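You operate a simulated robot arm through the tools that you are given. There is no shell and no other tool. Be economical: measure what you need, move in short steps, check, and stop when the job is done.

You run a simulated two-armed robot. Do the job below in one go: nothing can be reset, and whatever is moved stays where it is left.

## Task
Tip the melt water into the teal jug and start the freezer again.
Fine: nothing spilt; stand the empty white tray back, shut the door, then turn the freezer switch on.

The check looks at the end state, three seconds after you hand in, the way a careful person would. Anything else that was tipped, shoved, dropped, spilled or broken makes it a failure.

## Robot
Two 7-joint arms with two-finger parallel grippers on one trunk, on a base that drives. Base frame: it is fixed to the floor where the robot stands at the start and does not move with it; the origin is under the middle of the robot, x ahead of it, y to its left, z up. Readings come in mm, rad, newtons and seconds.
The left shoulder is at the start at [50, 168, 1195], the right one opposite. With the tool pointing down near the work surface each hand reaches from about 160 to 660 mm from the robot's upright axis, wherever it stands, measured 20 degrees to its own side. Places, roughly: freezer door [100, -700, 400]; freezer switch [700, -200, 900]; white tray (20x15x11 cm) [500, 0, 900]. Payload 1.57 kg a hand.
The TCP of each hand is the grasp point between the finger pads, 30 mm short of the fingertips. In the tool frame z runs along the fingers and y along their closing line. Largest opening 80 mm; finger width 17, thickness 12; the body of the gripper, 40 by 82 mm, starts 80 mm behind the TCP.
Orientation is told as [roll, pitch, yaw] about the base's x, y, z axes, in that order, counted from this pose: with the fingers straight down and closing along the base's y, the tool's x points along the base's -x, its y along +y and its z along -z.

## Interface
- The arms move only by the tool servo_tool. It takes "left_moves", "right_moves" or both (then of equal length, played together; a hand with none holds still); each is text: rows parted by semicolons, each of 7 numbers parted by spaces: the shift along the tool's x, y, z in mm, then the turn, a rotation vector about the tool's x, y, z in rad, then the finger opening in mm, from 0 to 80. In form: tx ty tz ax ay az jaw; .... A call has 1 to 10 rows; each row is the pose to reach, as a shift and turn from the pose commanded when the call began, along the tool's axes at that moment. Each row takes 0.2 s and may step no farther than 50 mm and 0.15 rad from the row before; otherwise, or with a gripper value out of range, the whole call is refused. Where a pose cannot be reached the arm comes as near as it can. A force on the tool above 40 N (or 10 N above the force at the start of the call, whichever is more), or a blocked arm, ends the call early, and 0.2 s more pass. Each finger travels about 45 mm/s and halts on what it meets, pressing with about 22 N; the grip force reading is that of the motor and also rises with nothing between the fingers. The clock runs only during rows and for 0.2 s after the last one: add rows that repeat a pose to give the fingers time. It gives the time, the measured TCP pose, the force on the tool (base axes), the opening and the grip force at its end, in the units of the frame above (readings bear some noise), with the torque about the TCP (base axes, N m) and any sound that the robot's microphone picked up, and new pictures: "pictures" is both (left out), scene, wrist or none (wrist: the cameras of the hands that moved).
- Cameras (640 x 400 px; columns grow to the right, rows downward): "scene" is now at [114.2, -54.3, 1413.8]; the picture's right is [-0.58, -0.82, 0.00], its down [-0.41, 0.29, -0.87] and it looks along [0.71, -0.50, -0.50] (base axes); focal length 214 px, centre (320, 200). "left" rides on the left gripper at [72, 7, -122] in its tool frame; the picture's right is [-0.09, 1.00, 0.00], its down [-0.84, -0.08, -0.54] and it looks along [-0.54, -0.05, 0.84] (tool axes); focal length 238 px, centre (320, 200). "right" rides on the right gripper at [72, -7, -122] in its tool frame; the picture's right is [0.09, 1.00, 0.00], its down [-0.84, 0.08, -0.54] and it looks along [-0.54, 0.05, 0.84] (tool axes); focal length 238 px, centre (320, 200). There is no depth. A picture from a camera that has moved, and an enlarged one, comes with that camera's place and axes in the base frame and with its lens.
- move_column(by): slides the trunk up (or, below 0, down) by that many mm; the arms and the scene camera ride with it, the base frame stays. It gives what a move gives, with no picture.
- drive_base(legs): drives the robot by 1 to 6 legs, each [ahead, left, turn to the left] in mm, mm and rad, along the robot's own axes; the way and the turn of a leg run together, so that a leg with both is an arc; at most 1500 mm and 3.142 rad a leg. The arms and the cameras ride along, it lands a little off, and it stops where it bumps. It gives what a move gives, and a new picture of the scene camera.
- turn_head(pan, tilt): turns the head with the scene camera to pan (to the left, within 1.396 rad either way) and tilt (down, from -0.506 to 1.204), counted from straight ahead of the robot. It gives what a move gives, and a new picture of the scene camera.
- enlarge(camera, box): a new picture of the part [left, top, right, bottom] of that camera's present view, enlarged. It takes no simulated time.
- sign_off(): hands the job in; it is judged then, once.

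Go step by step. Nothing tells you exact positions but the pictures and the camera data: compare them with the known pose of the tool, close in by small moves and look again before you grip or let go. The budget is 120 turns and 260 pictures, counting those below and the enlarged ones. Unless the task says otherwise, let go and move clear before handing in, and close with one line.

The tools are called after "Request:" by a JSON object that holds its "method" and its "body". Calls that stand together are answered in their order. servo_tool: Moves the arms, as the interface text tells. Its arguments: {"type":"object","properties":{"left_moves":{"type":"string"},"right_moves":{"type":"string"},"pictures":{"type":"string","enum":["both","scene","wrist","none"]}},"required":[]} The other tools are called the same way: move_column (by) slides the trunk up or down; drive_base (legs) drives the base; turn_head (pan, tilt) turns the head that bears the scene camera; enlarge (camera, box) takes an enlarged picture of a part of a camera's view; sign_off () hands the job in.

At the start:

```text
time_s: 0.0
left_tcp_pos: [346.7, -13.9, 1269.9]
left_orientation: [0.0, 0.0, 0.001]
left_wrist_force: [-0.8, 0.2, 0.0]
left_torque: [-0.01, 0.02, 0.01]
left_finger_gap: 80.0
left_finger_force: 0.0
right_tcp_pos: [275.2, -414.9, 1358.4]
right_orientation: [0.0, 0.0, -0.001]
right_wrist_force: [-0.3, -1.0, -0.1]
right_torque: [0.02, -0.03, 0.07]
right_finger_gap: 80.1
right_finger_force: 0.1
trunk travel left (down, up): [-363.0, 79.0]
robot x, y, heading: [0.5, 1.6, 0.002]
head pan, tilt: [-0.616, 0.525]
```

scene: 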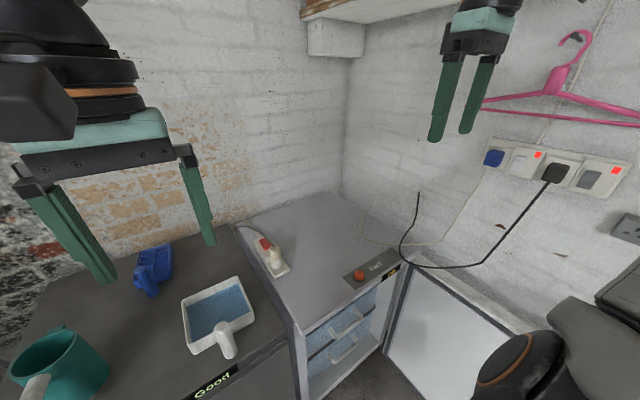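
right: 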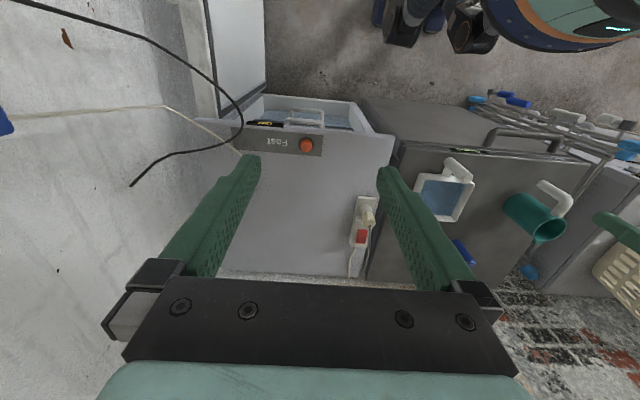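
left: 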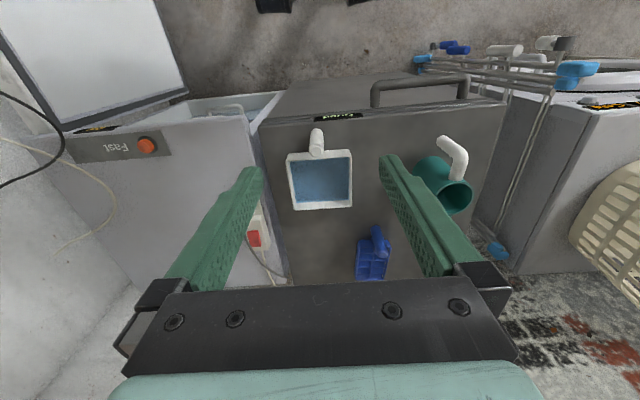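

I see the white tray with water on the left cabinet, a teal jug beside it, and the open freezer to the right with a white corded switch on top. I'll look closer before moving.

Request:
{"method": "enlarge", "body": {"camera": "scene", "box": [0, 220, 260, 400]}}

Request:
{"method": "enlarge", "body": {"camera": "scene", "box": [220, 200, 420, 400]}}

Request:
{"method": "enlarge", "body": {"camera": "left", "box": [230, 100, 500, 290]}}

Request:
{"method": "turn_head", "body": {"pan": 0.0, "tilt": 0.9}}

Request:
{"method": "turn_head", "body": {"pan": -1.3, "tilt": 0.8}}

```text
2.22 times, centred on (130, 310) of scene
camera zoom: at [114.2, -54.3, 1413.8], right [-0.58, -0.82, 0.0], down [-0.41, 0.29, -0.87], along [0.71, -0.5, -0.5], focal length 477 px, centre (742, -44)
```

zoom: 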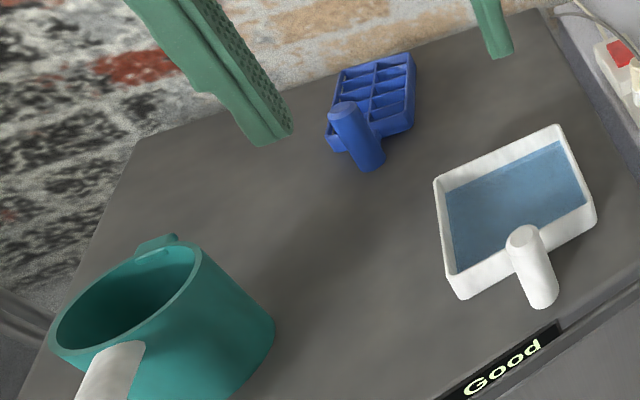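

```text
2.00 times, centred on (320, 300) of scene
camera zoom: at [114.2, -54.3, 1413.8], right [-0.58, -0.82, 0.0], down [-0.41, 0.29, -0.87], along [0.71, -0.5, -0.5], focal length 429 px, centre (320, 0)
```

zoom: 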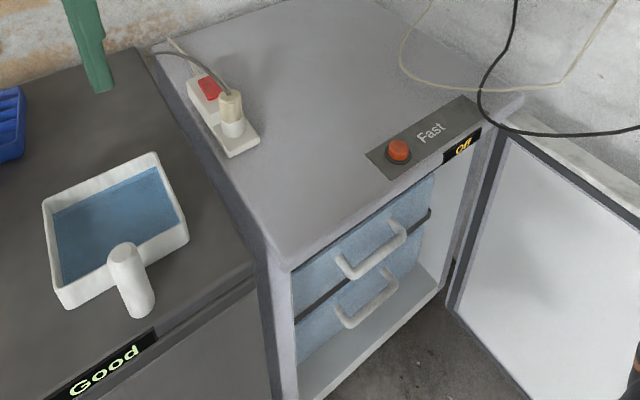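

```text
2.11 times, centred on (365, 195) of left
camera zoom: at [275.4, -6.9, 1392.6], right [0.09, 1.0, 0.0], down [0.84, -0.08, 0.54], along [0.54, -0.05, -0.84], focal length 502 px, centre (225, 210)
```

zoom: 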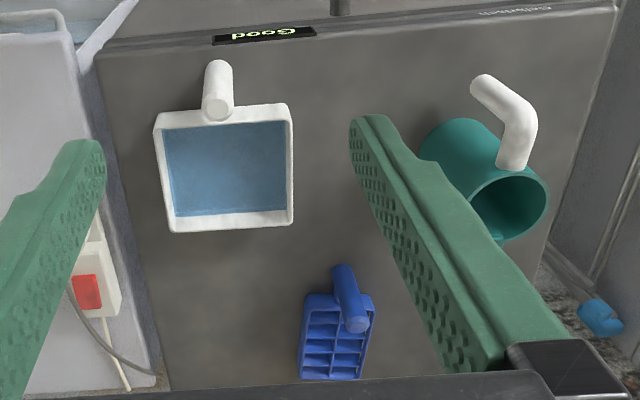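

```text
time_s: 1.0
left_tcp_pos: [348.0, -14.4, 1270.0]
left_orientation: [-0.001, -0.001, -0.001]
left_wrist_force: [-0.5, 0.5, 0.6]
left_torque: [0.02, -0.01, 0.04]
left_finger_gap: 79.9
left_finger_force: 0.0
right_tcp_pos: [273.7, -415.8, 1358.6]
right_orientation: [-0.001, 0.0, 0.0]
right_wrist_force: [0.1, -1.1, -0.3]
right_torque: [0.02, -0.02, 0.02]
right_finger_gap: 80.0
right_finger_force: 0.0
trunk travel left (down, up): [-363.0, 79.0]
robot x, y, heading: [1.8, 0.3, 0.002]
head pan, tilt: [0.0, 0.901]
camera scene: at [115.9, -2.1, 1382.4], right [0.0, -1.0, 0.0], down [-0.78, 0.0, -0.62], along [0.62, 0.0, -0.78], focal length 214 px, centre (320, 200)
```

scene: 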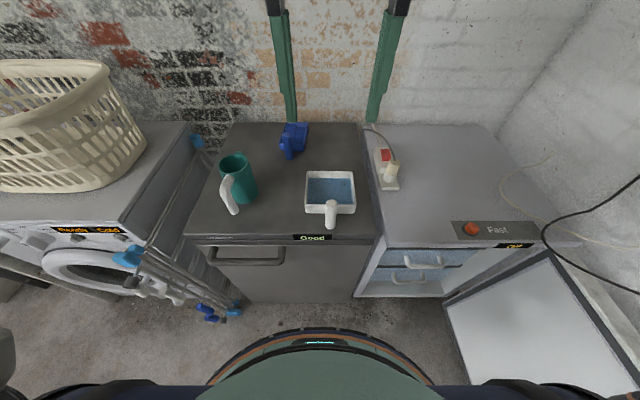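

```text
time_s: 2.5
left_tcp_pos: [348.0, -12.6, 1270.5]
left_orientation: [-0.001, -0.001, 0.0]
left_wrist_force: [-0.3, 0.1, 0.4]
left_torque: [0.0, 0.0, -0.04]
left_finger_gap: 79.9
left_finger_force: 0.0
right_tcp_pos: [273.0, -414.6, 1359.3]
right_orientation: [0.0, 0.001, 0.0]
right_wrist_force: [0.8, 0.4, 1.0]
right_torque: [0.01, 0.01, 0.0]
right_finger_gap: 80.3
right_finger_force: 0.2
trunk travel left (down, up): [-363.0, 79.0]
robot x, y, heading: [-1.1, -1.2, 0.002]
head pan, tilt: [-1.3, 0.799]
camera scene: at [62.0, -79.7, 1390.3], right [-0.96, -0.27, 0.0], down [-0.19, 0.69, -0.7], along [0.19, -0.67, -0.72], focal length 214 px, centre (320, 200)
```

scene: 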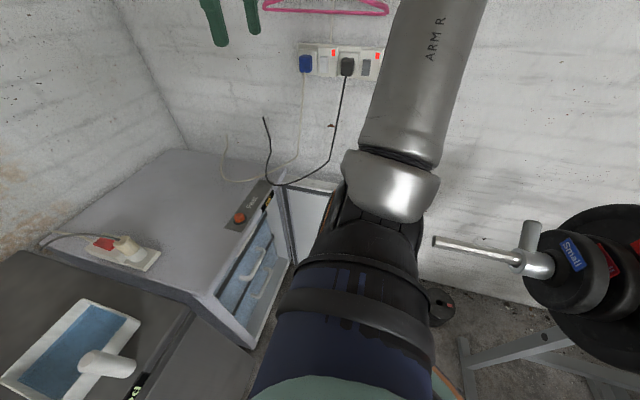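

The freezer shows "Off", and the strip with the red rocker on its top is the freezer switch. The tray's handle points towards me; I need its geometry and the jug's rim before gripping.

Request:
{"method": "turn_head", "body": {"pan": 0.0, "tilt": 0.8}}

Request:
{"method": "enlarge", "body": {"camera": "scene", "box": [200, 130, 420, 268]}}

Request:
{"method": "enlarge", "body": {"camera": "scene", "box": [360, 140, 640, 400]}}

```text
time_s: 4.0
left_tcp_pos: [348.0, -14.1, 1270.4]
left_orientation: [0.0, 0.0, 0.0]
left_wrist_force: [0.3, 0.0, -0.1]
left_torque: [0.01, -0.01, -0.03]
left_finger_gap: 80.0
left_finger_force: 0.0
right_tcp_pos: [273.5, -415.8, 1359.3]
right_orientation: [0.0, -0.001, -0.002]
right_wrist_force: [-0.5, 0.0, -0.3]
right_torque: [-0.01, -0.03, -0.04]
right_finger_gap: 80.1
right_finger_force: 0.1
trunk travel left (down, up): [-363.0, 79.0]
robot x, y, heading: [0.0, 0.4, -0.001]
head pan, tilt: [0.0, 0.799]
camera scene: at [121.1, -2.0, 1390.3], right [0.0, -1.0, 0.0], down [-0.72, 0.0, -0.7], along [0.7, 0.0, -0.72], focal length 214 px, centre (320, 200)
```

scene: 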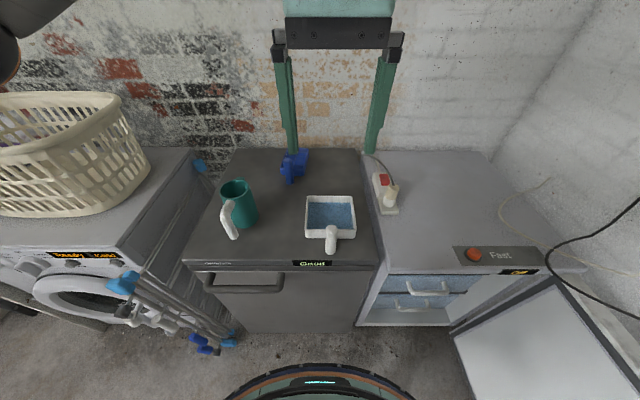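

```text
2.90 times, centred on (310, 199) of scene
camera zoom: at [121.1, -2.0, 1390.3], right [0.0, -1.0, 0.0], down [-0.72, 0.0, -0.7], along [0.7, 0.0, -0.72], focal length 622 px, centre (349, 203)
```

zoom: 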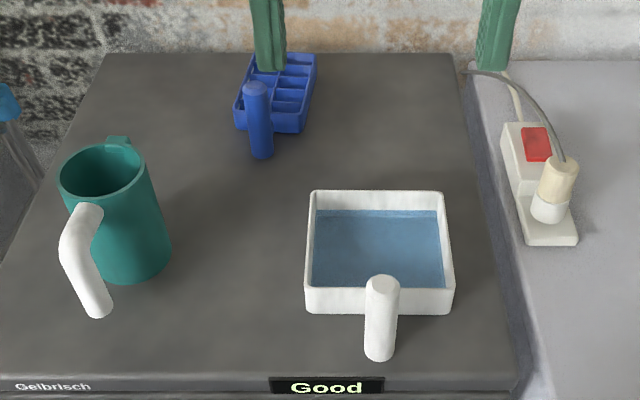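

```text
1.54 times, centred on (500, 270) of scene
camera zoom: at [121.1, -2.0, 1390.3], right [0.0, -1.0, 0.0], down [-0.72, 0.0, -0.7], along [0.7, 0.0, -0.72], focal length 330 px, centre (43, 92)
```

zoom: 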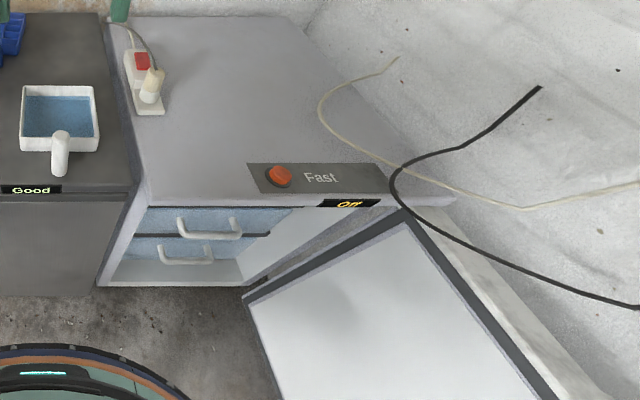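

The tray's rim is at about z 890, spanning x 488–628, y −110–43; its white post handle stands around x 448, y −34. I'll bring the left hand lower in front of it, tilted forward, to see the handle from the side.

Request:
{"method": "servo_tool", "body": {"left_moves": "6 -3 28 0 -0.15 0 80;12 -5 56 0 -0.3 0 80;18 -8 84 0 -0.45 0 80;24 -10 112 0 -0.6 0 80;30 -12 140 0 -0.75 0 80;36 -15 168 0 -0.9 0 80;42 -18 196 0 -1.05 0 80;48 -20 220 0 -1.2 0 80"}}

```text
time_s: 5.7
left_tcp_pos: [333.4, -35.9, 1129.8]
left_orientation: [-0.569, -0.981, 0.637]
left_wrist_force: [0.4, -0.5, -0.8]
left_torque: [0.02, -0.03, -0.03]
left_finger_gap: 79.7
left_finger_force: 0.1
right_tcp_pos: [272.9, -415.1, 1359.1]
right_orientation: [0.001, -0.001, 0.0]
right_wrist_force: [0.7, 0.2, 0.3]
right_torque: [-0.05, -0.01, -0.02]
right_finger_gap: 79.9
right_finger_force: 0.0
trunk travel left (down, up): [-363.0, 79.0]
robot x, y, heading: [-1.4, -0.3, -0.003]
head pan, tilt: [0.0, 0.799]
stopped in row 8 (left hand): the arm was blocked; the commanded pose is now the measured one
camera scene: at [120.8, -2.3, 1390.3], right [0.0, -1.0, 0.0], down [-0.72, 0.0, -0.7], along [0.7, 0.0, -0.72], focal length 214 px, centre (320, 200)
camera left: at [193.2, -50.1, 1125.4], right [-0.1, 0.97, -0.22], down [-0.09, 0.21, 0.97], along [0.99, 0.12, 0.07], focal length 238 px, centre (320, 200)
```

scene: 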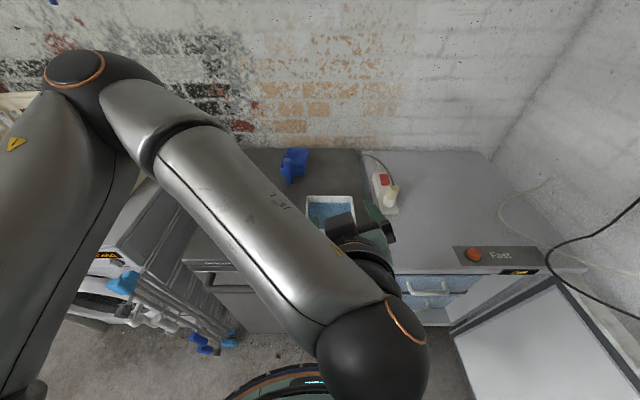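
left: 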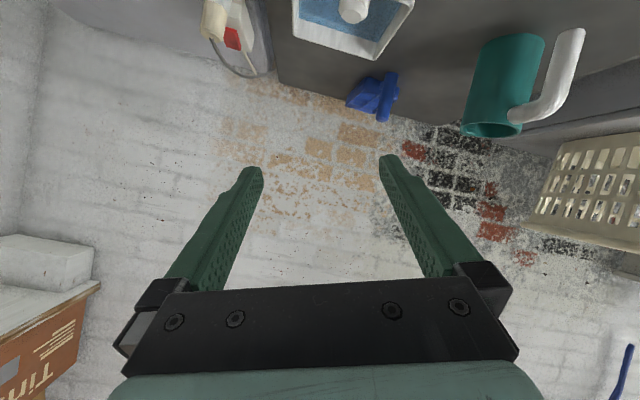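

The arm folds too tightly this close, so I'll back the base off a bit to get room for a forward-pointing grip.

Request:
{"method": "drive_base", "body": {"legs": [[-220, 0, 0]]}}

```text
time_s: 7.4
left_tcp_pos: [114.2, -33.9, 1129.6]
left_orientation: [-0.571, -0.981, 0.64]
left_wrist_force: [-0.2, 0.0, 0.2]
left_torque: [0.03, -0.01, 0.04]
left_finger_gap: 79.9
left_finger_force: 0.1
right_tcp_pos: [54.6, -415.3, 1358.9]
right_orientation: [0.0, 0.002, 0.0]
right_wrist_force: [0.0, 0.1, -0.1]
right_torque: [-0.01, -0.01, 0.01]
right_finger_gap: 80.1
right_finger_force: 0.0
trunk travel left (down, up): [-363.0, 79.0]
robot x, y, heading: [-221.0, -0.5, 0.002]
head pan, tilt: [0.0, 0.799]
camera scene: at [-98.7, -2.0, 1390.4], right [0.0, -1.0, 0.0], down [-0.72, 0.0, -0.7], along [0.7, 0.0, -0.72], focal length 214 px, centre (320, 200)
```

scene: 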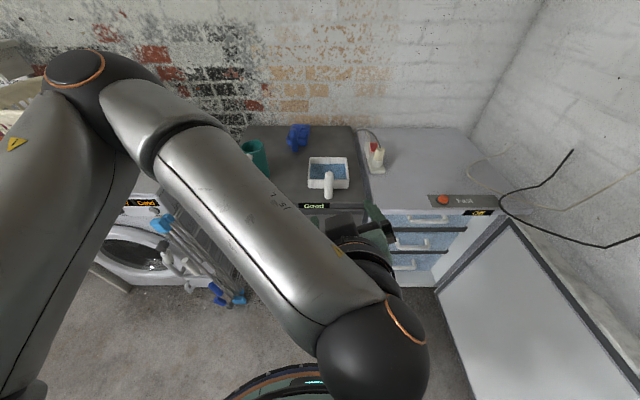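

Now the arm has room. I'll level the left hand's roll and move it forward to view the handle.

Request:
{"method": "servo_tool", "body": {"left_moves": "-6 -1 45 0 0 0.07 80;-12 -3 91 0 0 0.14 80;-18 -4 136 0 0 0.21 80;-24 -6 182 0 0 0.28 80;-30 -7 227 0 0 0.346 80;-30 -7 227 0 0 0.346 80"}}

```text
time_s: 8.8
left_tcp_pos: [332.0, -34.8, 1049.1]
left_orientation: [0.0, -1.084, -0.018]
left_wrist_force: [-0.2, -0.3, -0.3]
left_torque: [0.02, 0.04, -0.01]
left_finger_gap: 80.3
left_finger_force: 0.0
right_tcp_pos: [55.5, -416.0, 1358.3]
right_orientation: [0.001, -0.001, 0.0]
right_wrist_force: [0.2, 0.4, 0.8]
right_torque: [0.01, 0.0, 0.02]
right_finger_gap: 79.9
right_finger_force: 0.1
trunk travel left (down, up): [-363.0, 79.0]
robot x, y, heading: [-219.4, -1.0, -0.0]
head pan, tilt: [0.0, 0.799]
camera scene: at [-98.2, -2.0, 1390.3], right [0.0, -1.0, 0.0], down [-0.72, 0.0, -0.7], along [0.7, 0.0, -0.72], focal length 214 px, centre (320, 200)
camera left: at [190.3, -24.4, 1043.2], right [0.06, 0.99, 0.08], down [-0.09, -0.08, 0.99], along [0.99, -0.07, 0.08], focal length 238 px, centre (320, 200)
```

scene: 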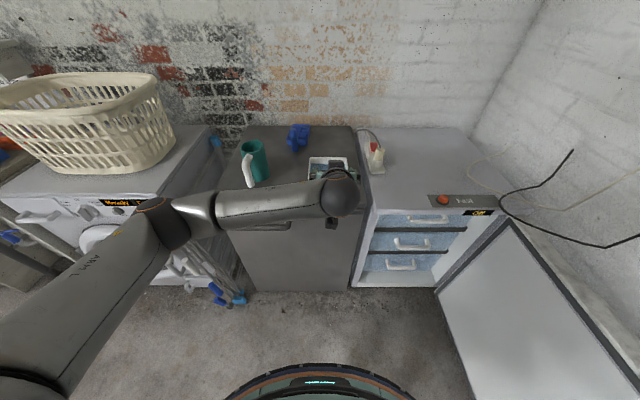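
left: 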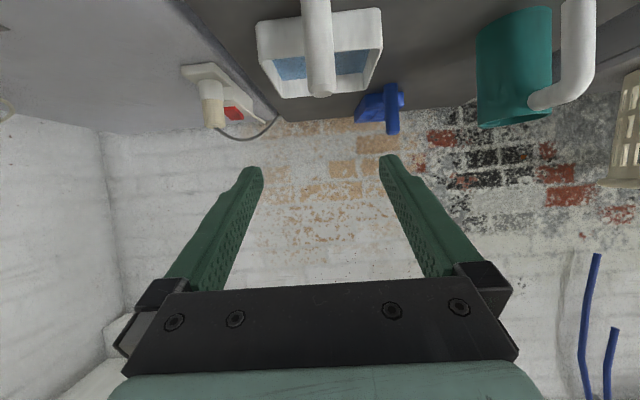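

Request:
{"method": "enlarge", "body": {"camera": "left", "box": [230, 0, 430, 125]}}

Request:
{"method": "enlarge", "body": {"camera": "scene", "box": [210, 120, 370, 220]}}

```text
3.20 times, centred on (330, 62) of left
camera zoom: at [190.3, -24.4, 1043.2], right [0.06, 0.99, 0.08], down [-0.09, -0.08, 0.99], along [0.99, -0.07, 0.08], focal length 763 px, centre (288, 640)
```

zoom: 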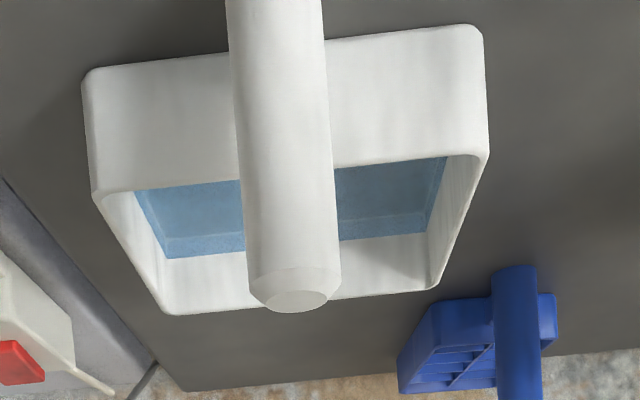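

```text
4.00 times, centred on (290, 170) of scene
camera zoom: at [-98.2, -2.0, 1390.3], right [0.0, -1.0, 0.0], down [-0.72, 0.0, -0.7], along [0.7, 0.0, -0.72], focal length 858 px, centre (440, 320)
```

zoom: 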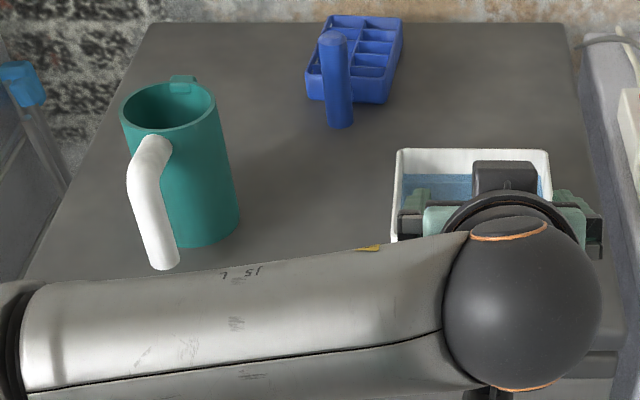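

Request:
{"method": "servo_tool", "body": {"left_moves": "12 24 26 0 0 0 80;24 48 51 0 0 0 80;36 72 77 0 0 0 80;47 95 102 0 0 0 80", "pictures": "wrist"}}

Request:
{"method": "enlarge", "body": {"camera": "left", "box": [120, 0, 440, 200]}}

```text
time_s: 9.8
left_tcp_pos: [400.4, 58.8, 959.6]
left_orientation: [-0.001, -1.083, -0.018]
left_wrist_force: [0.8, 0.1, 0.2]
left_torque: [0.01, 0.0, -0.01]
left_finger_gap: 79.9
left_finger_force: 0.1
right_tcp_pos: [53.8, -415.2, 1358.3]
right_orientation: [0.0, 0.0, 0.002]
right_wrist_force: [-0.2, 0.0, -0.9]
right_torque: [0.0, 0.0, 0.0]
right_finger_gap: 80.1
right_finger_force: 0.1
trunk travel left (down, up): [-363.0, 79.0]
robot x, y, heading: [-224.9, -1.4, 0.005]
head pan, tilt: [0.0, 0.799]
camera left: at [258.6, 67.9, 953.5], right [0.06, 0.99, 0.08], down [-0.09, -0.08, 0.99], along [0.99, -0.07, 0.08], focal length 238 px, centre (320, 200)
```

left: 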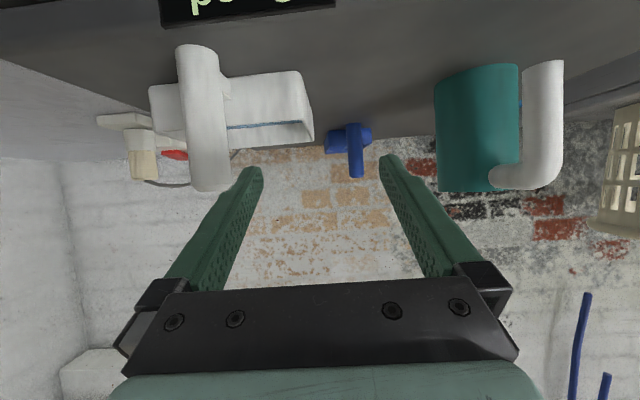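

```text
2.00 times, centred on (280, 100) of left
camera zoom: at [258.6, 67.9, 953.5], right [0.06, 0.99, 0.08], down [-0.09, -0.08, 0.99], along [0.99, -0.07, 0.08], focal length 477 px, centre (400, 400)
```

zoom: 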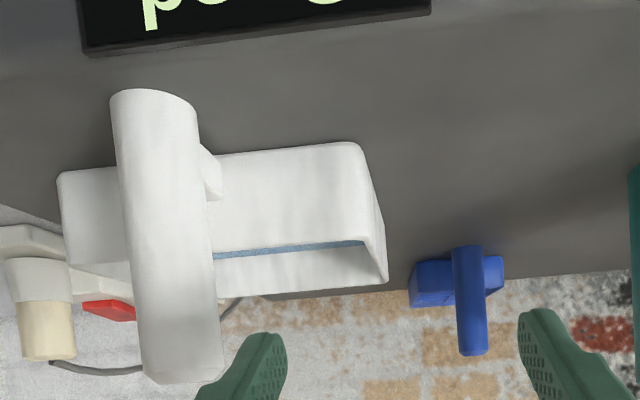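

The handle is a vertical post about 33 mm thick at (452, −34), z 850–960, joined to the tray low down. Gripping it from above, with the fingers closing fore and aft, gives the stiffest hold. I'll raise the hand, straighten it, and drive in a bit.

Request:
{"method": "servo_tool", "body": {"left_moves": "-19 0 -18 0 0.135 0 80;-37 0 -37 0 0.27 0 80;-56 0 -55 0 0.405 0 80;-75 0 -74 0 0.54 0 80;-93 0 -92 0 0.675 0 80;-112 0 -110 0 0.81 0 80;-130 0 -129 0 0.945 0 80;-149 0 -147 0 1.083 0 80;-149 0 -147 0 1.083 0 80", "pictures": "none"}}

Request:
{"method": "drive_base", "body": {"legs": [[125, 0, 0]]}}

```text
time_s: 11.8
left_tcp_pos: [340.3, 61.3, 1160.9]
left_orientation: [0.0, 0.002, -0.015]
left_wrist_force: [-0.5, 0.1, 0.0]
left_torque: [0.0, 0.03, -0.01]
left_finger_gap: 80.2
left_finger_force: 0.2
right_tcp_pos: [54.9, -414.2, 1358.8]
right_orientation: [-0.001, -0.001, -0.002]
right_wrist_force: [-0.3, -1.1, 0.2]
right_torque: [0.0, 0.03, 0.01]
right_finger_gap: 80.1
right_finger_force: 0.0
trunk travel left (down, up): [-363.0, 79.0]
robot x, y, heading: [-216.4, 2.1, 0.002]
head pan, tilt: [0.0, 0.799]
```

```text
time_s: 13.1
left_tcp_pos: [463.4, 59.5, 1160.4]
left_orientation: [-0.001, 0.0, -0.017]
left_wrist_force: [0.4, 0.0, 0.8]
left_torque: [0.0, 0.01, -0.02]
left_finger_gap: 80.0
left_finger_force: 0.2
right_tcp_pos: [177.7, -415.7, 1357.7]
right_orientation: [0.0, 0.002, -0.001]
right_wrist_force: [0.6, -0.5, -0.9]
right_torque: [-0.03, 0.04, 0.01]
right_finger_gap: 80.0
right_finger_force: 0.0
trunk travel left (down, up): [-363.0, 79.0]
robot x, y, heading: [-97.3, 3.5, -0.0]
head pan, tilt: [0.0, 0.799]
camera scene: at [25.8, -2.1, 1390.1], right [0.0, -1.0, 0.0], down [-0.72, 0.0, -0.7], along [0.7, 0.0, -0.72], focal length 214 px, centre (320, 200)
```

scene: 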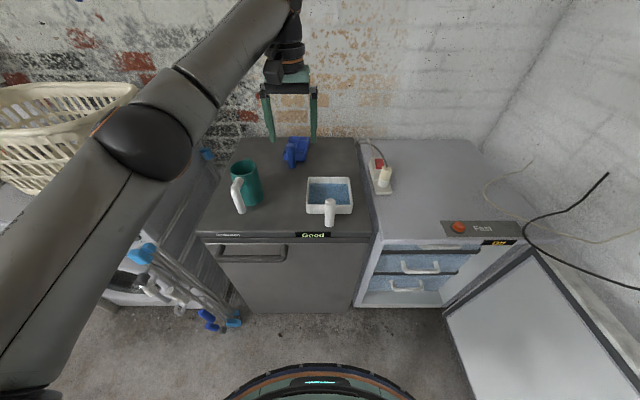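

I'll rehearse the pouring motion in the air, empty-handed, to be sure the arm can do it: first to the start of the pour.

Request:
{"method": "servo_tool", "body": {"left_moves": "-36 -3 17 0 0 0.11 80;-72 -7 34 0 0 0.22 80;-109 -10 50 0 0 0.332 80;-109 -10 50 0 0 0.332 80", "pictures": "none"}}

Request:
{"method": "servo_tool", "body": {"left_moves": "5.1 5.1 -26.3 0.106 -0.106 0 80;12.9 12.9 -51.3 0.212 -0.212 0 80;23.3 23.3 -74.4 0.318 -0.318 0 80;36.1 36.1 -95 0.424 -0.424 0 80;50.8 50.8 -112.6 0.53 -0.53 0 80;67.2 67.2 -127 0.636 -0.636 0 80;85.1 85.1 -137.7 0.742 -0.742 0 80;85.1 85.1 -137.7 0.742 -0.742 0 80", "pictures": "none"}}

Request:
{"method": "servo_tool", "body": {"left_moves": "5.1 5.1 -26.3 0.106 -0.106 0 80;12.9 12.9 -51.3 0.212 -0.212 0 80;23.3 23.3 -74.4 0.318 -0.318 0 80;36.1 36.1 -95 0.424 -0.424 0 80;50.8 50.8 -112.6 0.53 -0.53 0 80;67.2 67.2 -127 0.636 -0.636 0 80;67.2 67.2 -127 0.636 -0.636 0 80"}}

```text
time_s: 14.1
left_tcp_pos: [497.3, 65.3, 1098.8]
left_orientation: [-0.001, 0.001, -0.323]
left_wrist_force: [0.6, -1.0, -0.7]
left_torque: [0.01, 0.01, -0.01]
left_finger_gap: 79.8
left_finger_force: 0.0
left hand out of reach, approached as far as the arm can: row 1, 2, 3, 4
right_tcp_pos: [177.7, -416.2, 1358.3]
right_orientation: [0.001, 0.0, -0.003]
right_wrist_force: [0.5, 0.5, -0.4]
right_torque: [0.01, -0.02, 0.0]
right_finger_gap: 80.3
right_finger_force: 0.2
trunk travel left (down, up): [-363.0, 79.0]
robot x, y, heading: [-94.9, 3.8, 0.001]
head pan, tilt: [0.0, 0.799]
```

```text
time_s: 15.8
left_tcp_pos: [447.0, 176.2, 1237.3]
left_orientation: [-0.89, -0.66, -0.024]
left_wrist_force: [0.0, -0.6, -0.2]
left_torque: [0.02, -0.01, -0.03]
left_finger_gap: 80.2
left_finger_force: 0.2
left hand out of reach, approached as far as the arm can: row 1, 2, 3, 4, 5
right_tcp_pos: [177.7, -415.1, 1358.6]
right_orientation: [-0.001, 0.001, -0.002]
right_wrist_force: [0.5, 0.1, -0.9]
right_torque: [0.04, -0.01, 0.01]
right_finger_gap: 80.0
right_finger_force: 0.0
trunk travel left (down, up): [-363.0, 79.0]
robot x, y, heading: [-100.9, 0.0, 0.001]
head pan, tilt: [0.0, 0.799]
```

```text
time_s: 17.4
left_tcp_pos: [381.5, 318.3, 1215.3]
left_orientation: [-2.086, -0.717, 0.794]
left_wrist_force: [-0.1, -0.1, -0.2]
left_torque: [-0.02, 0.02, 0.01]
left_finger_gap: 79.9
left_finger_force: 0.1
right_tcp_pos: [178.0, -415.9, 1359.1]
right_orientation: [0.001, -0.001, -0.003]
right_wrist_force: [-0.6, 0.3, 0.0]
right_torque: [-0.02, 0.0, 0.03]
right_finger_gap: 79.9
right_finger_force: 0.1
trunk travel left (down, up): [-363.0, 79.0]
robot x, y, heading: [-97.7, 3.2, -0.002]
head pan, tilt: [0.0, 0.799]
camera scene: at [24.7, -2.2, 1390.3], right [0.0, -1.0, 0.0], down [-0.72, 0.0, -0.7], along [0.7, 0.0, -0.72], focal length 214 px, centre (320, 200)
camera left: at [299.0, 382.6, 1119.4], right [0.8, 0.11, -0.59], down [0.17, 0.9, 0.4], along [0.58, -0.42, 0.7], focal length 238 px, centre (320, 200)
```

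scene: 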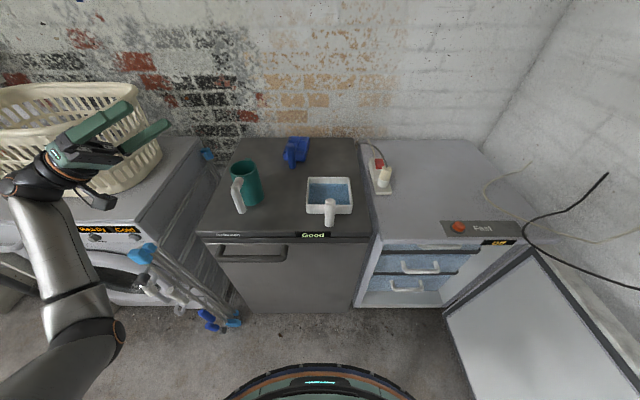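
left: 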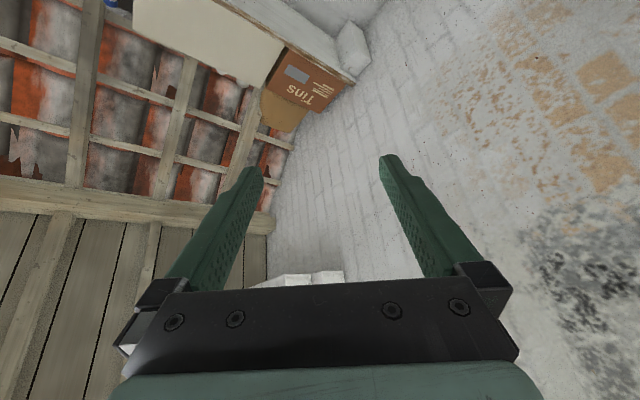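

The full tilt works; only the start was out of reach by about 75 mm. I'll straighten the hand back up, then drive about 90 mm closer.

Request:
{"method": "servo_tool", "body": {"left_moves": "0 0 0 -0.106 0.106 0 80;0 0 0 -0.212 0.212 0 80;0 0 0 -0.318 0.318 0 80;0 0 0 -0.424 0.424 0 80;0 0 0 -0.53 0.53 0 80;0 0 0 -0.636 0.636 0 80;0 0 0 -0.742 0.742 0 80;0 0 0 -0.848 0.848 0 80;0 0 0 -0.954 0.954 0 80", "pictures": "none"}}

Request:
{"method": "servo_tool", "body": {"left_moves": "0 0 0 -0.106 0.106 0 80;0 0 0 -0.212 0.212 0 80;0 0 0 -0.318 0.318 0 80;0 0 0 -0.424 0.424 0 80;0 0 0 -0.424 0.424 0 80", "pictures": "none"}}

Request:
{"method": "drive_base", "body": {"legs": [[90, 0, 0]]}}

```text
time_s: 19.4
left_tcp_pos: [380.4, 317.7, 1216.6]
left_orientation: [-0.449, -0.408, -0.254]
left_wrist_force: [0.0, 0.1, -0.4]
left_torque: [-0.03, -0.05, 0.01]
left_finger_gap: 80.1
left_finger_force: 0.0
right_tcp_pos: [177.1, -415.9, 1358.2]
right_orientation: [0.0, 0.0, -0.002]
right_wrist_force: [-0.8, -0.7, -0.2]
right_torque: [0.01, 0.01, 0.01]
right_finger_gap: 80.0
right_finger_force: 0.0
trunk travel left (down, up): [-363.0, 79.0]
robot x, y, heading: [-92.2, 1.5, -0.001]
head pan, tilt: [0.0, 0.799]
```

```text
time_s: 20.6
left_tcp_pos: [380.7, 318.6, 1216.3]
left_orientation: [-0.001, 0.0, -0.349]
left_wrist_force: [0.3, 0.7, -0.3]
left_torque: [-0.01, 0.0, 0.03]
left_finger_gap: 79.9
left_finger_force: 0.0
right_tcp_pos: [177.5, -415.5, 1359.1]
right_orientation: [0.0, 0.001, -0.001]
right_wrist_force: [0.7, -0.3, -0.4]
right_torque: [0.0, -0.02, 0.0]
right_finger_gap: 79.9
right_finger_force: 0.0
trunk travel left (down, up): [-363.0, 79.0]
robot x, y, heading: [-92.7, -0.9, 0.001]
head pan, tilt: [0.0, 0.799]
```

```text
time_s: 21.8
left_tcp_pos: [470.3, 317.9, 1216.2]
left_orientation: [0.0, -0.001, -0.352]
left_wrist_force: [-0.5, 0.9, 0.2]
left_torque: [0.01, 0.02, 0.02]
left_finger_gap: 80.1
left_finger_force: 0.1
right_tcp_pos: [266.3, -415.4, 1360.0]
right_orientation: [-0.001, 0.001, -0.003]
right_wrist_force: [-0.6, -0.1, 0.0]
right_torque: [0.0, 0.03, 0.0]
right_finger_gap: 80.0
right_finger_force: 0.0
trunk travel left (down, up): [-363.0, 79.0]
robot x, y, heading: [-6.5, -0.2, -0.004]
head pan, tilt: [0.0, 0.799]
camera scene: at [114.4, -2.6, 1390.2], right [0.0, -1.0, 0.0], down [-0.72, 0.0, -0.7], along [0.7, 0.0, -0.72], focal length 214 px, centre (320, 200)
```

scene: 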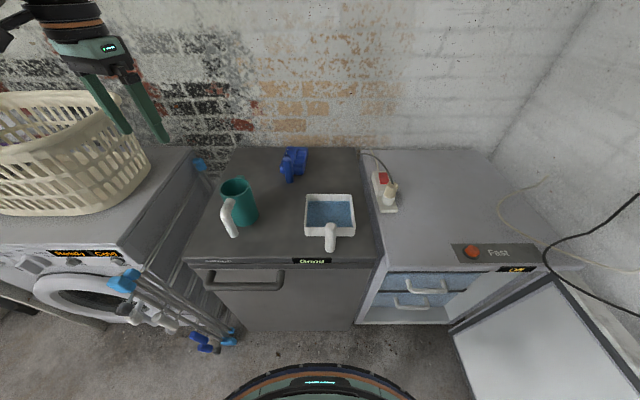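

Next I bring the left hand above the handle, with its fingers turned to close fore and aft.

Request:
{"method": "servo_tool", "body": {"left_moves": "-11.6 -37.4 15.1 0 0 0.1354 80;-23.2 -74.8 30.2 0 0 0.2709 80;-34.8 -112.2 45.3 0 0 0.4063 80;-46.4 -149.6 60.4 0 0 0.5418 80;-58.1 -187 75.6 0 0 0.6772 80;-69.7 -224.5 90.7 0 0 0.8127 80;-81.3 -261.9 105.8 0 0 0.9481 80;-92.9 -299.3 120.9 0 0 1.0836 80;-104.5 -336.7 136 0 0 1.219 80;-104.5 -336.7 136 0 0 1.219 80"}}

```text
time_s: 23.9
left_tcp_pos: [452.9, -37.3, 1082.3]
left_orientation: [0.0, -0.003, -1.573]
left_wrist_force: [-0.6, -0.2, 0.2]
left_torque: [0.01, 0.01, 0.01]
left_finger_gap: 80.1
left_finger_force: 0.0
right_tcp_pos: [265.3, -415.9, 1358.9]
right_orientation: [-0.003, -0.001, -0.003]
right_wrist_force: [1.0, 0.4, -0.4]
right_torque: [-0.02, -0.01, -0.01]
right_finger_gap: 80.1
right_finger_force: 0.1
trunk travel left (down, up): [-363.0, 79.0]
robot x, y, heading: [-9.3, -2.9, -0.003]
head pan, tilt: [0.0, 0.799]
camera scene: at [113.5, -2.0, 1390.3], right [0.0, -1.0, 0.0], down [-0.72, 0.0, -0.7], along [0.7, 0.0, -0.72], focal length 214 px, centre (320, 200)
camera left: at [459.8, 36.4, 1203.9], right [1.0, -0.09, 0.0], down [-0.08, -0.84, 0.54], along [-0.05, -0.54, -0.84], focal length 238 px, centre (320, 200)
```

scene: 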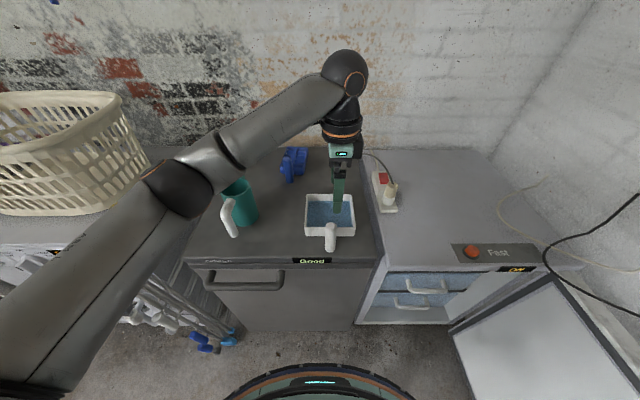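
left: 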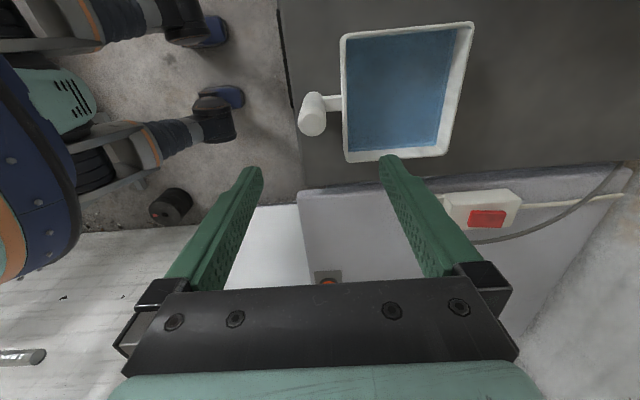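

The post's top is at about (448, −31). I'll descend to z 930, keeping the fingertips above the rim and the web.

Request:
{"method": "servo_tool", "body": {"left_moves": "5 -4 40 0 0 0 70;5 -4 80 0 0 0 70;5 -4 110 0 0 0 70;5 -4 110 0 0 0 70", "pictures": "wrist"}}

Request:
{"method": "enlarge", "body": {"camera": "left", "box": [220, 0, 460, 240]}}

Request:
{"method": "enlarge", "body": {"camera": "scene", "box": [270, 150, 400, 270]}}

```text
time_s: 24.9
left_tcp_pos: [449.2, -31.6, 972.6]
left_orientation: [0.001, 0.001, -1.57]
left_wrist_force: [-0.7, -0.7, 0.3]
left_torque: [-0.04, -0.02, -0.01]
left_finger_gap: 70.2
left_finger_force: 0.1
right_tcp_pos: [265.1, -416.0, 1358.5]
right_orientation: [0.0, 0.001, -0.004]
right_wrist_force: [0.4, -0.3, -1.4]
right_torque: [-0.02, 0.0, 0.0]
right_finger_gap: 80.2
right_finger_force: 0.1
trunk travel left (down, up): [-363.0, 79.0]
robot x, y, heading: [-8.8, -2.5, -0.004]
head pan, tilt: [0.0, 0.799]
camera left: at [455.7, 40.9, 1092.8], right [1.0, -0.09, 0.0], down [-0.08, -0.84, 0.54], along [-0.05, -0.54, -0.84], focal length 238 px, centre (320, 200)
```

left: 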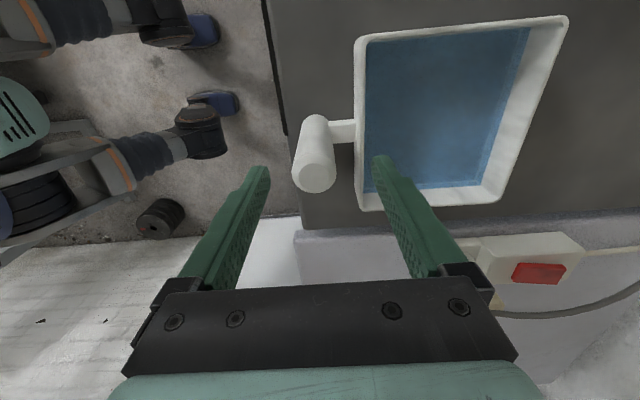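

```text
1.67 times, centred on (340, 120) of left
camera zoom: at [455.7, 40.9, 1092.8], right [1.0, -0.09, 0.0], down [-0.08, -0.84, 0.54], along [-0.05, -0.54, -0.84], focal length 397 px, centre (287, 333)
```

zoom: 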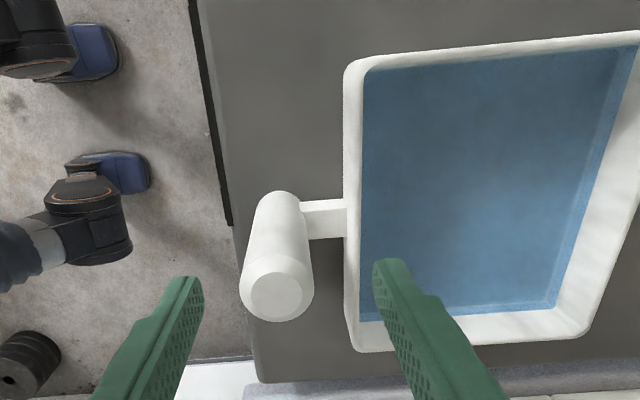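

```text
3.33 times, centred on (335, 210) of scene
camera zoom: at [113.4, -2.6, 1390.3], right [0.0, -1.0, 0.0], down [-0.72, 0.0, -0.7], along [0.7, 0.0, -0.72], focal length 715 px, centre (270, 167)
```

zoom: 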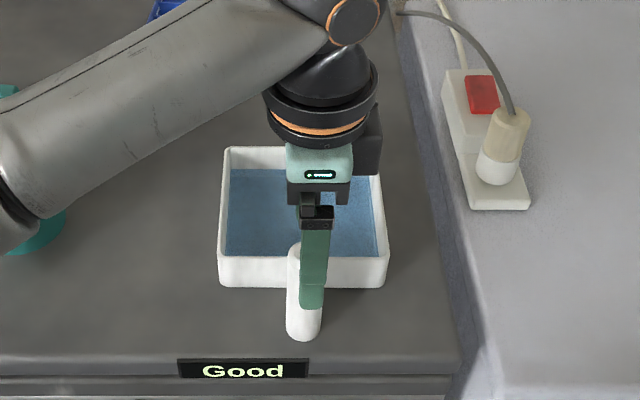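

The post is about 4 mm nearer and 5 mm more to the left than my hand. I'll correct that, descend to the gripping height and close.

Request:
{"method": "servo_tool", "body": {"left_moves": "5 -3.5 0 0 0 0 70;5 -3.5 22 0 0 0 70;5 -3.5 43 0 0 0 70;5 -3.5 43 0 0 0 70", "pictures": "wrist"}}

Request:
{"method": "enlarge", "body": {"camera": "scene", "box": [270, 150, 400, 270]}}

```text
time_s: 25.9
left_tcp_pos: [445.1, -25.0, 926.0]
left_orientation: [0.0, 0.001, -1.571]
left_wrist_force: [0.6, 0.2, 0.1]
left_torque: [0.0, 0.0, -0.01]
left_finger_gap: 69.9
left_finger_force: 0.0
right_tcp_pos: [265.8, -416.2, 1358.2]
right_orientation: [0.0, -0.001, -0.005]
right_wrist_force: [0.6, -0.1, 0.0]
right_torque: [-0.02, 0.03, 0.01]
right_finger_gap: 80.1
right_finger_force: 0.0
trunk travel left (down, up): [-363.0, 79.0]
robot x, y, heading: [-6.9, 1.2, -0.006]
head pan, tilt: [0.0, 0.799]
camera left: at [451.5, 47.7, 1049.3], right [1.0, -0.09, 0.0], down [-0.08, -0.84, 0.54], along [-0.05, -0.54, -0.84], focal length 238 px, centre (320, 200)
```

left: 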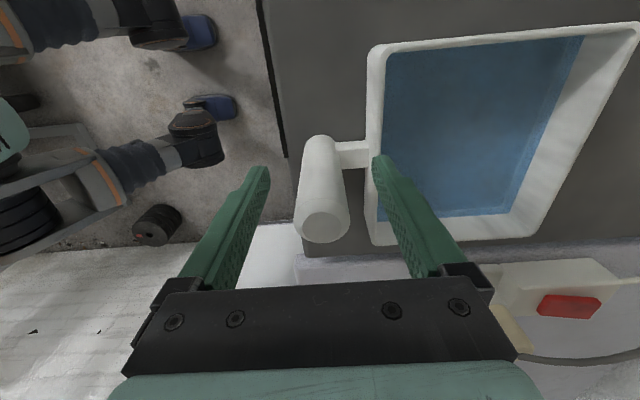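

```text
3.33 times, centred on (335, 210) of scene
camera zoom: at [113.5, -2.6, 1390.3], right [0.0, -1.0, 0.0], down [-0.72, 0.0, -0.7], along [0.7, 0.0, -0.72], focal length 715 px, centre (270, 167)
```

zoom: 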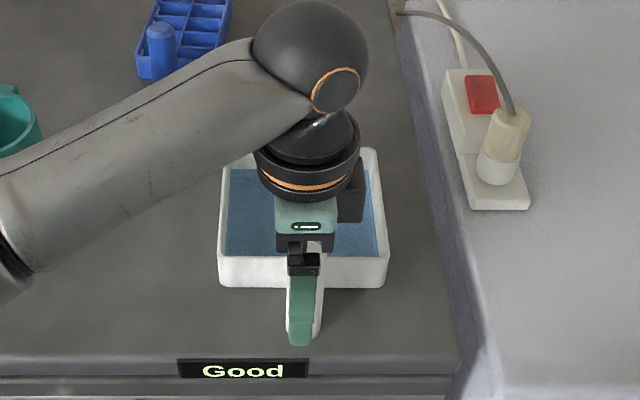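

The fingers straddle the post squarely. Closing the grip now.

Request:
{"method": "servo_tool", "body": {"left_moves": "0 0 0 0 0 0 45;0 0 0 0 0 0 25;0 0 0 0 0 0 10;0 0 0 0 0 0 0;0 0 0 0 0 0 0;0 0 0 0 0 0 0", "pictures": "wrist"}}

```text
time_s: 27.4
left_tcp_pos: [444.2, -24.8, 928.4]
left_orientation: [0.002, 0.0, -1.57]
left_wrist_force: [-0.1, 0.8, -0.7]
left_torque: [-0.01, 0.2, 0.01]
left_finger_gap: 29.3
left_finger_force: 22.3
right_tcp_pos: [266.1, -416.7, 1358.6]
right_orientation: [0.0, 0.0, -0.003]
right_wrist_force: [0.1, 0.1, -0.1]
right_torque: [-0.01, 0.01, -0.02]
right_finger_gap: 79.8
right_finger_force: 0.1
trunk travel left (down, up): [-363.0, 79.0]
robot x, y, heading: [-5.8, -2.8, -0.006]
head pan, tilt: [0.0, 0.799]
camera left: at [451.4, 47.8, 1049.5], right [1.0, -0.09, 0.0], down [-0.08, -0.84, 0.54], along [-0.05, -0.54, -0.84], focal length 238 px, centre (320, 200)
```

left: 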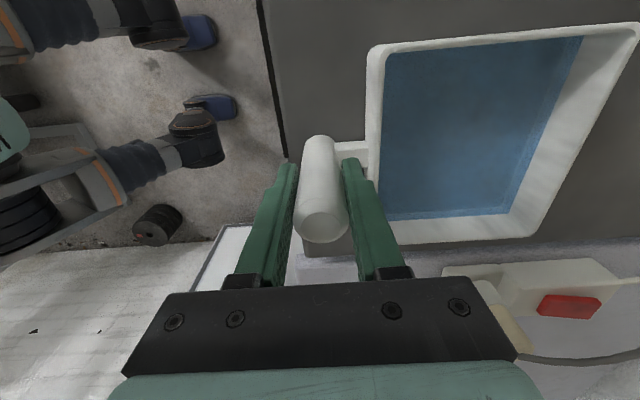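

The post is gripped (29 mm, 22 N). A small trial lift will show whether the tray stays level.

Request:
{"method": "servo_tool", "body": {"left_moves": "0 0 -3 0 0 0 0;0 0 -7 0 0 0 0;0 0 -12 0 0 0 0;0 0 -12 0 0 0 0", "pictures": "both"}}

Request:
{"method": "enlarge", "body": {"camera": "scene", "box": [270, 150, 400, 270]}}

```text
time_s: 28.4
left_tcp_pos: [443.8, -25.1, 939.7]
left_orientation: [0.001, -0.001, -1.57]
left_wrist_force: [0.0, -0.6, -2.5]
left_torque: [0.02, 0.21, 0.0]
left_finger_gap: 29.5
left_finger_force: 22.1
right_tcp_pos: [264.9, -417.1, 1358.9]
right_orientation: [0.001, 0.001, -0.003]
right_wrist_force: [-0.4, -0.3, -0.5]
right_torque: [0.01, 0.03, -0.02]
right_finger_gap: 80.0
right_finger_force: 0.1
trunk travel left (down, up): [-363.0, 79.0]
robot x, y, heading: [-8.2, 1.2, -0.007]
head pan, tilt: [0.0, 0.799]
camera scene: at [113.7, -2.6, 1390.2], right [0.0, -1.0, 0.0], down [-0.72, 0.0, -0.7], along [0.7, 0.0, -0.72], focal length 214 px, centre (320, 200)
camera left: at [451.3, 47.3, 1061.9], right [1.0, -0.09, 0.0], down [-0.08, -0.84, 0.54], along [-0.05, -0.54, -0.84], focal length 238 px, centre (320, 200)
```

scene: 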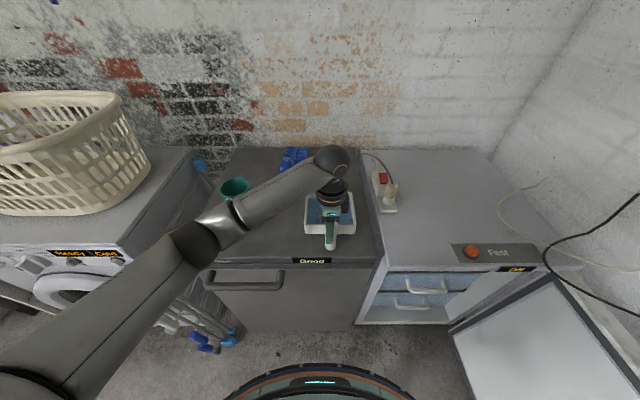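
left: 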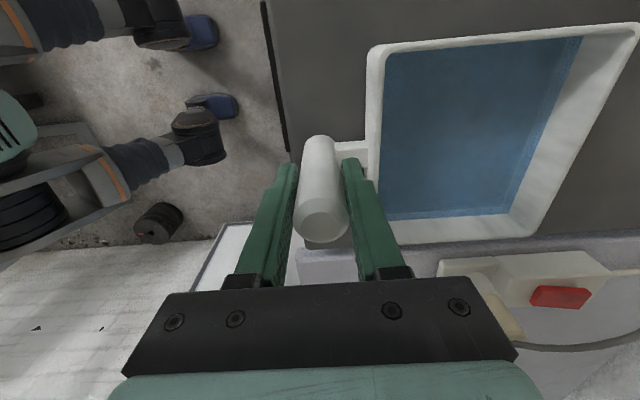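

```text
3.33 times, centred on (335, 210) of scene
camera zoom: at [113.7, -2.6, 1390.2], right [0.0, -1.0, 0.0], down [-0.72, 0.0, -0.7], along [0.7, 0.0, -0.72], focal length 715 px, centre (270, 167)
```

zoom: 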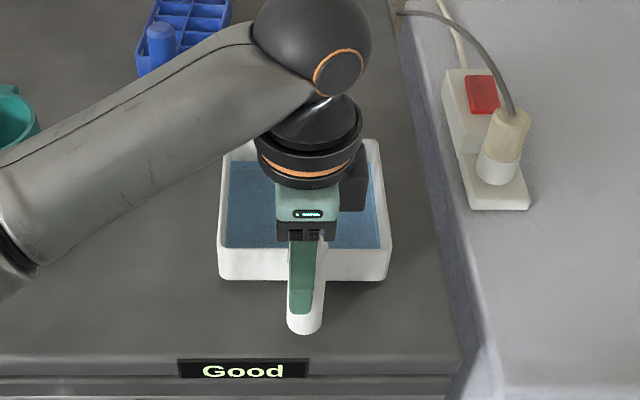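

The tray lifts level and weighs only about 2.5 N. From three views I put the jug at about (572, 246), rim z 978. I'll lift straight up to clear it.

Request:
{"method": "servo_tool", "body": {"left_moves": "0 0 -15 0 0 0 0;0 0 -35 0 0 0 0;0 0 -60 0 0 0 0;0 0 -85 0 0 0 0;0 0 -110 0 0 0 0;0 0 -130 0 0 0 0;0 0 -143 0 0 0 0;0 0 -147 0 0 0 0", "pictures": "scene"}}

Request:
{"method": "enlarge", "body": {"camera": "scene", "box": [180, 120, 400, 280]}}

```text
time_s: 30.1
left_tcp_pos: [445.1, -25.3, 1087.4]
left_orientation: [0.0, 0.0, -1.57]
left_wrist_force: [-0.8, -0.1, -1.9]
left_torque: [0.0, 0.19, 0.0]
left_finger_gap: 29.4
left_finger_force: 21.6
right_tcp_pos: [265.6, -416.7, 1357.6]
right_orientation: [0.0, 0.0, -0.002]
right_wrist_force: [0.2, 0.3, 0.9]
right_torque: [-0.01, 0.02, -0.04]
right_finger_gap: 80.0
right_finger_force: 0.0
trunk travel left (down, up): [-363.0, 79.0]
robot x, y, heading: [-7.3, -3.3, -0.001]
head pan, tilt: [0.0, 0.799]
camera scene: at [113.7, -2.6, 1390.2], right [0.0, -1.0, 0.0], down [-0.72, 0.0, -0.7], along [0.7, 0.0, -0.72], focal length 214 px, centre (320, 200)
```

scene: 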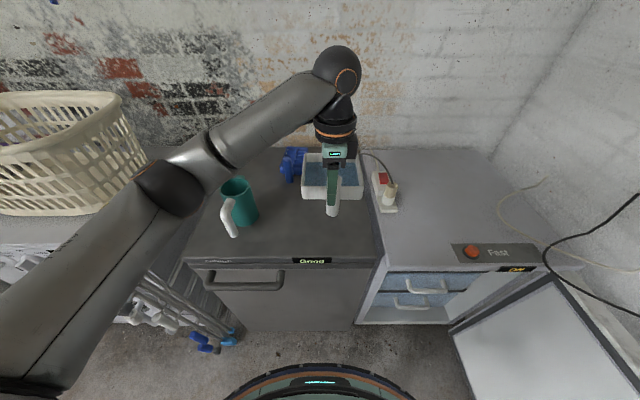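

```text
2.50 times, centred on (290, 200) of scene
camera zoom: at [113.7, -2.6, 1390.2], right [0.0, -1.0, 0.0], down [-0.72, 0.0, -0.7], along [0.7, 0.0, -0.72], focal length 536 px, centre (395, 200)
```

zoom: 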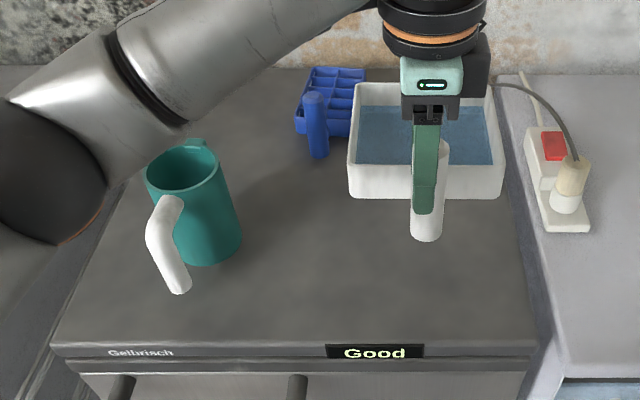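

I'll carry the level tray over towards the jug, yawing slowly so that its far-left corner comes above the jug.

Request:
{"method": "servo_tool", "body": {"left_moves": "4 5 0 0 0 -0.08 0;10 14 0 0 0 -0.2 0;18 24 0 0 0 -0.32 0;26 35 0 0 0 -0.44 0;34 46 0 0 0 -0.56 0;43 57 0 0 0 -0.68 0;51 68 0 0 0 -0.8 0;59 79 0 0 0 -0.91 0;66 88 0 0 0 -1.0 0;70 93 0 0 0 -1.047 0"}}

Request:
{"method": "enlarge", "body": {"camera": "scene", "box": [180, 100, 400, 260]}}

```text
time_s: 32.4
left_tcp_pos: [538.1, 44.5, 1087.8]
left_orientation: [0.001, 0.001, -0.523]
left_wrist_force: [-0.2, -0.2, -3.1]
left_torque: [-0.24, 0.13, 0.01]
left_finger_gap: 29.7
left_finger_force: 22.0
right_tcp_pos: [265.7, -416.0, 1358.5]
right_orientation: [0.001, 0.0, -0.004]
right_wrist_force: [0.3, 0.3, 0.1]
right_torque: [-0.01, -0.01, 0.03]
right_finger_gap: 80.0
right_finger_force: 0.0
trunk travel left (down, up): [-363.0, 79.0]
robot x, y, heading: [-8.6, 2.1, -0.005]
head pan, tilt: [0.0, 0.799]
camera scene: at [113.7, -2.5, 1390.2], right [0.0, -1.0, 0.0], down [-0.72, 0.0, -0.7], along [0.7, 0.0, -0.72], focal length 214 px, centre (320, 200)
camera left: at [479.1, 86.1, 1209.6], right [0.58, 0.82, 0.0], down [0.69, -0.48, 0.54], along [0.44, -0.31, -0.84], focal length 238 px, centre (320, 200)
```

scene: 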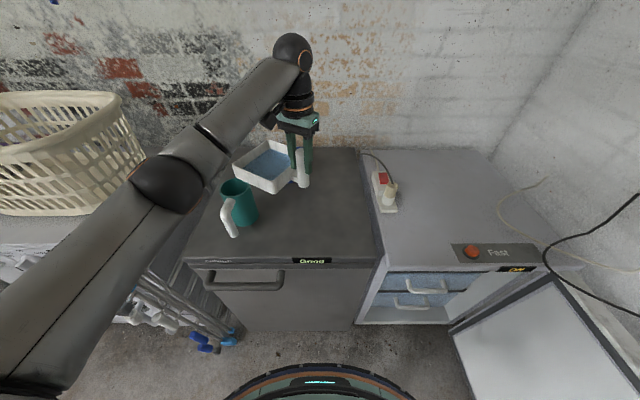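
left: 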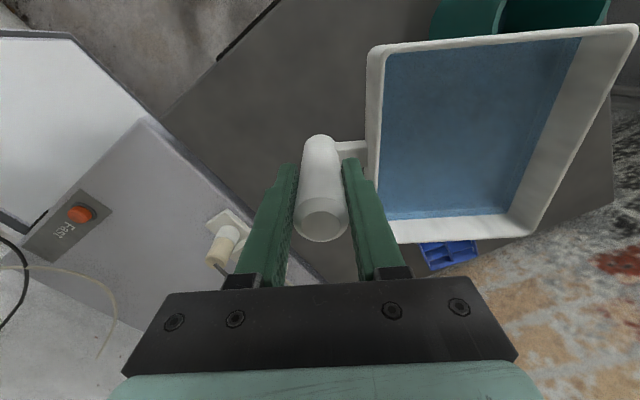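

```text
2.50 times, centred on (290, 180) of scene
camera zoom: at [113.7, -2.5, 1390.2], right [0.0, -1.0, 0.0], down [-0.72, 0.0, -0.7], along [0.7, 0.0, -0.72], focal length 536 px, centre (395, 250)
```

zoom: 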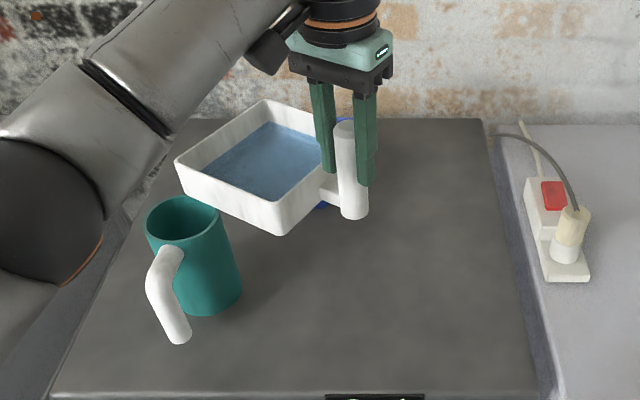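

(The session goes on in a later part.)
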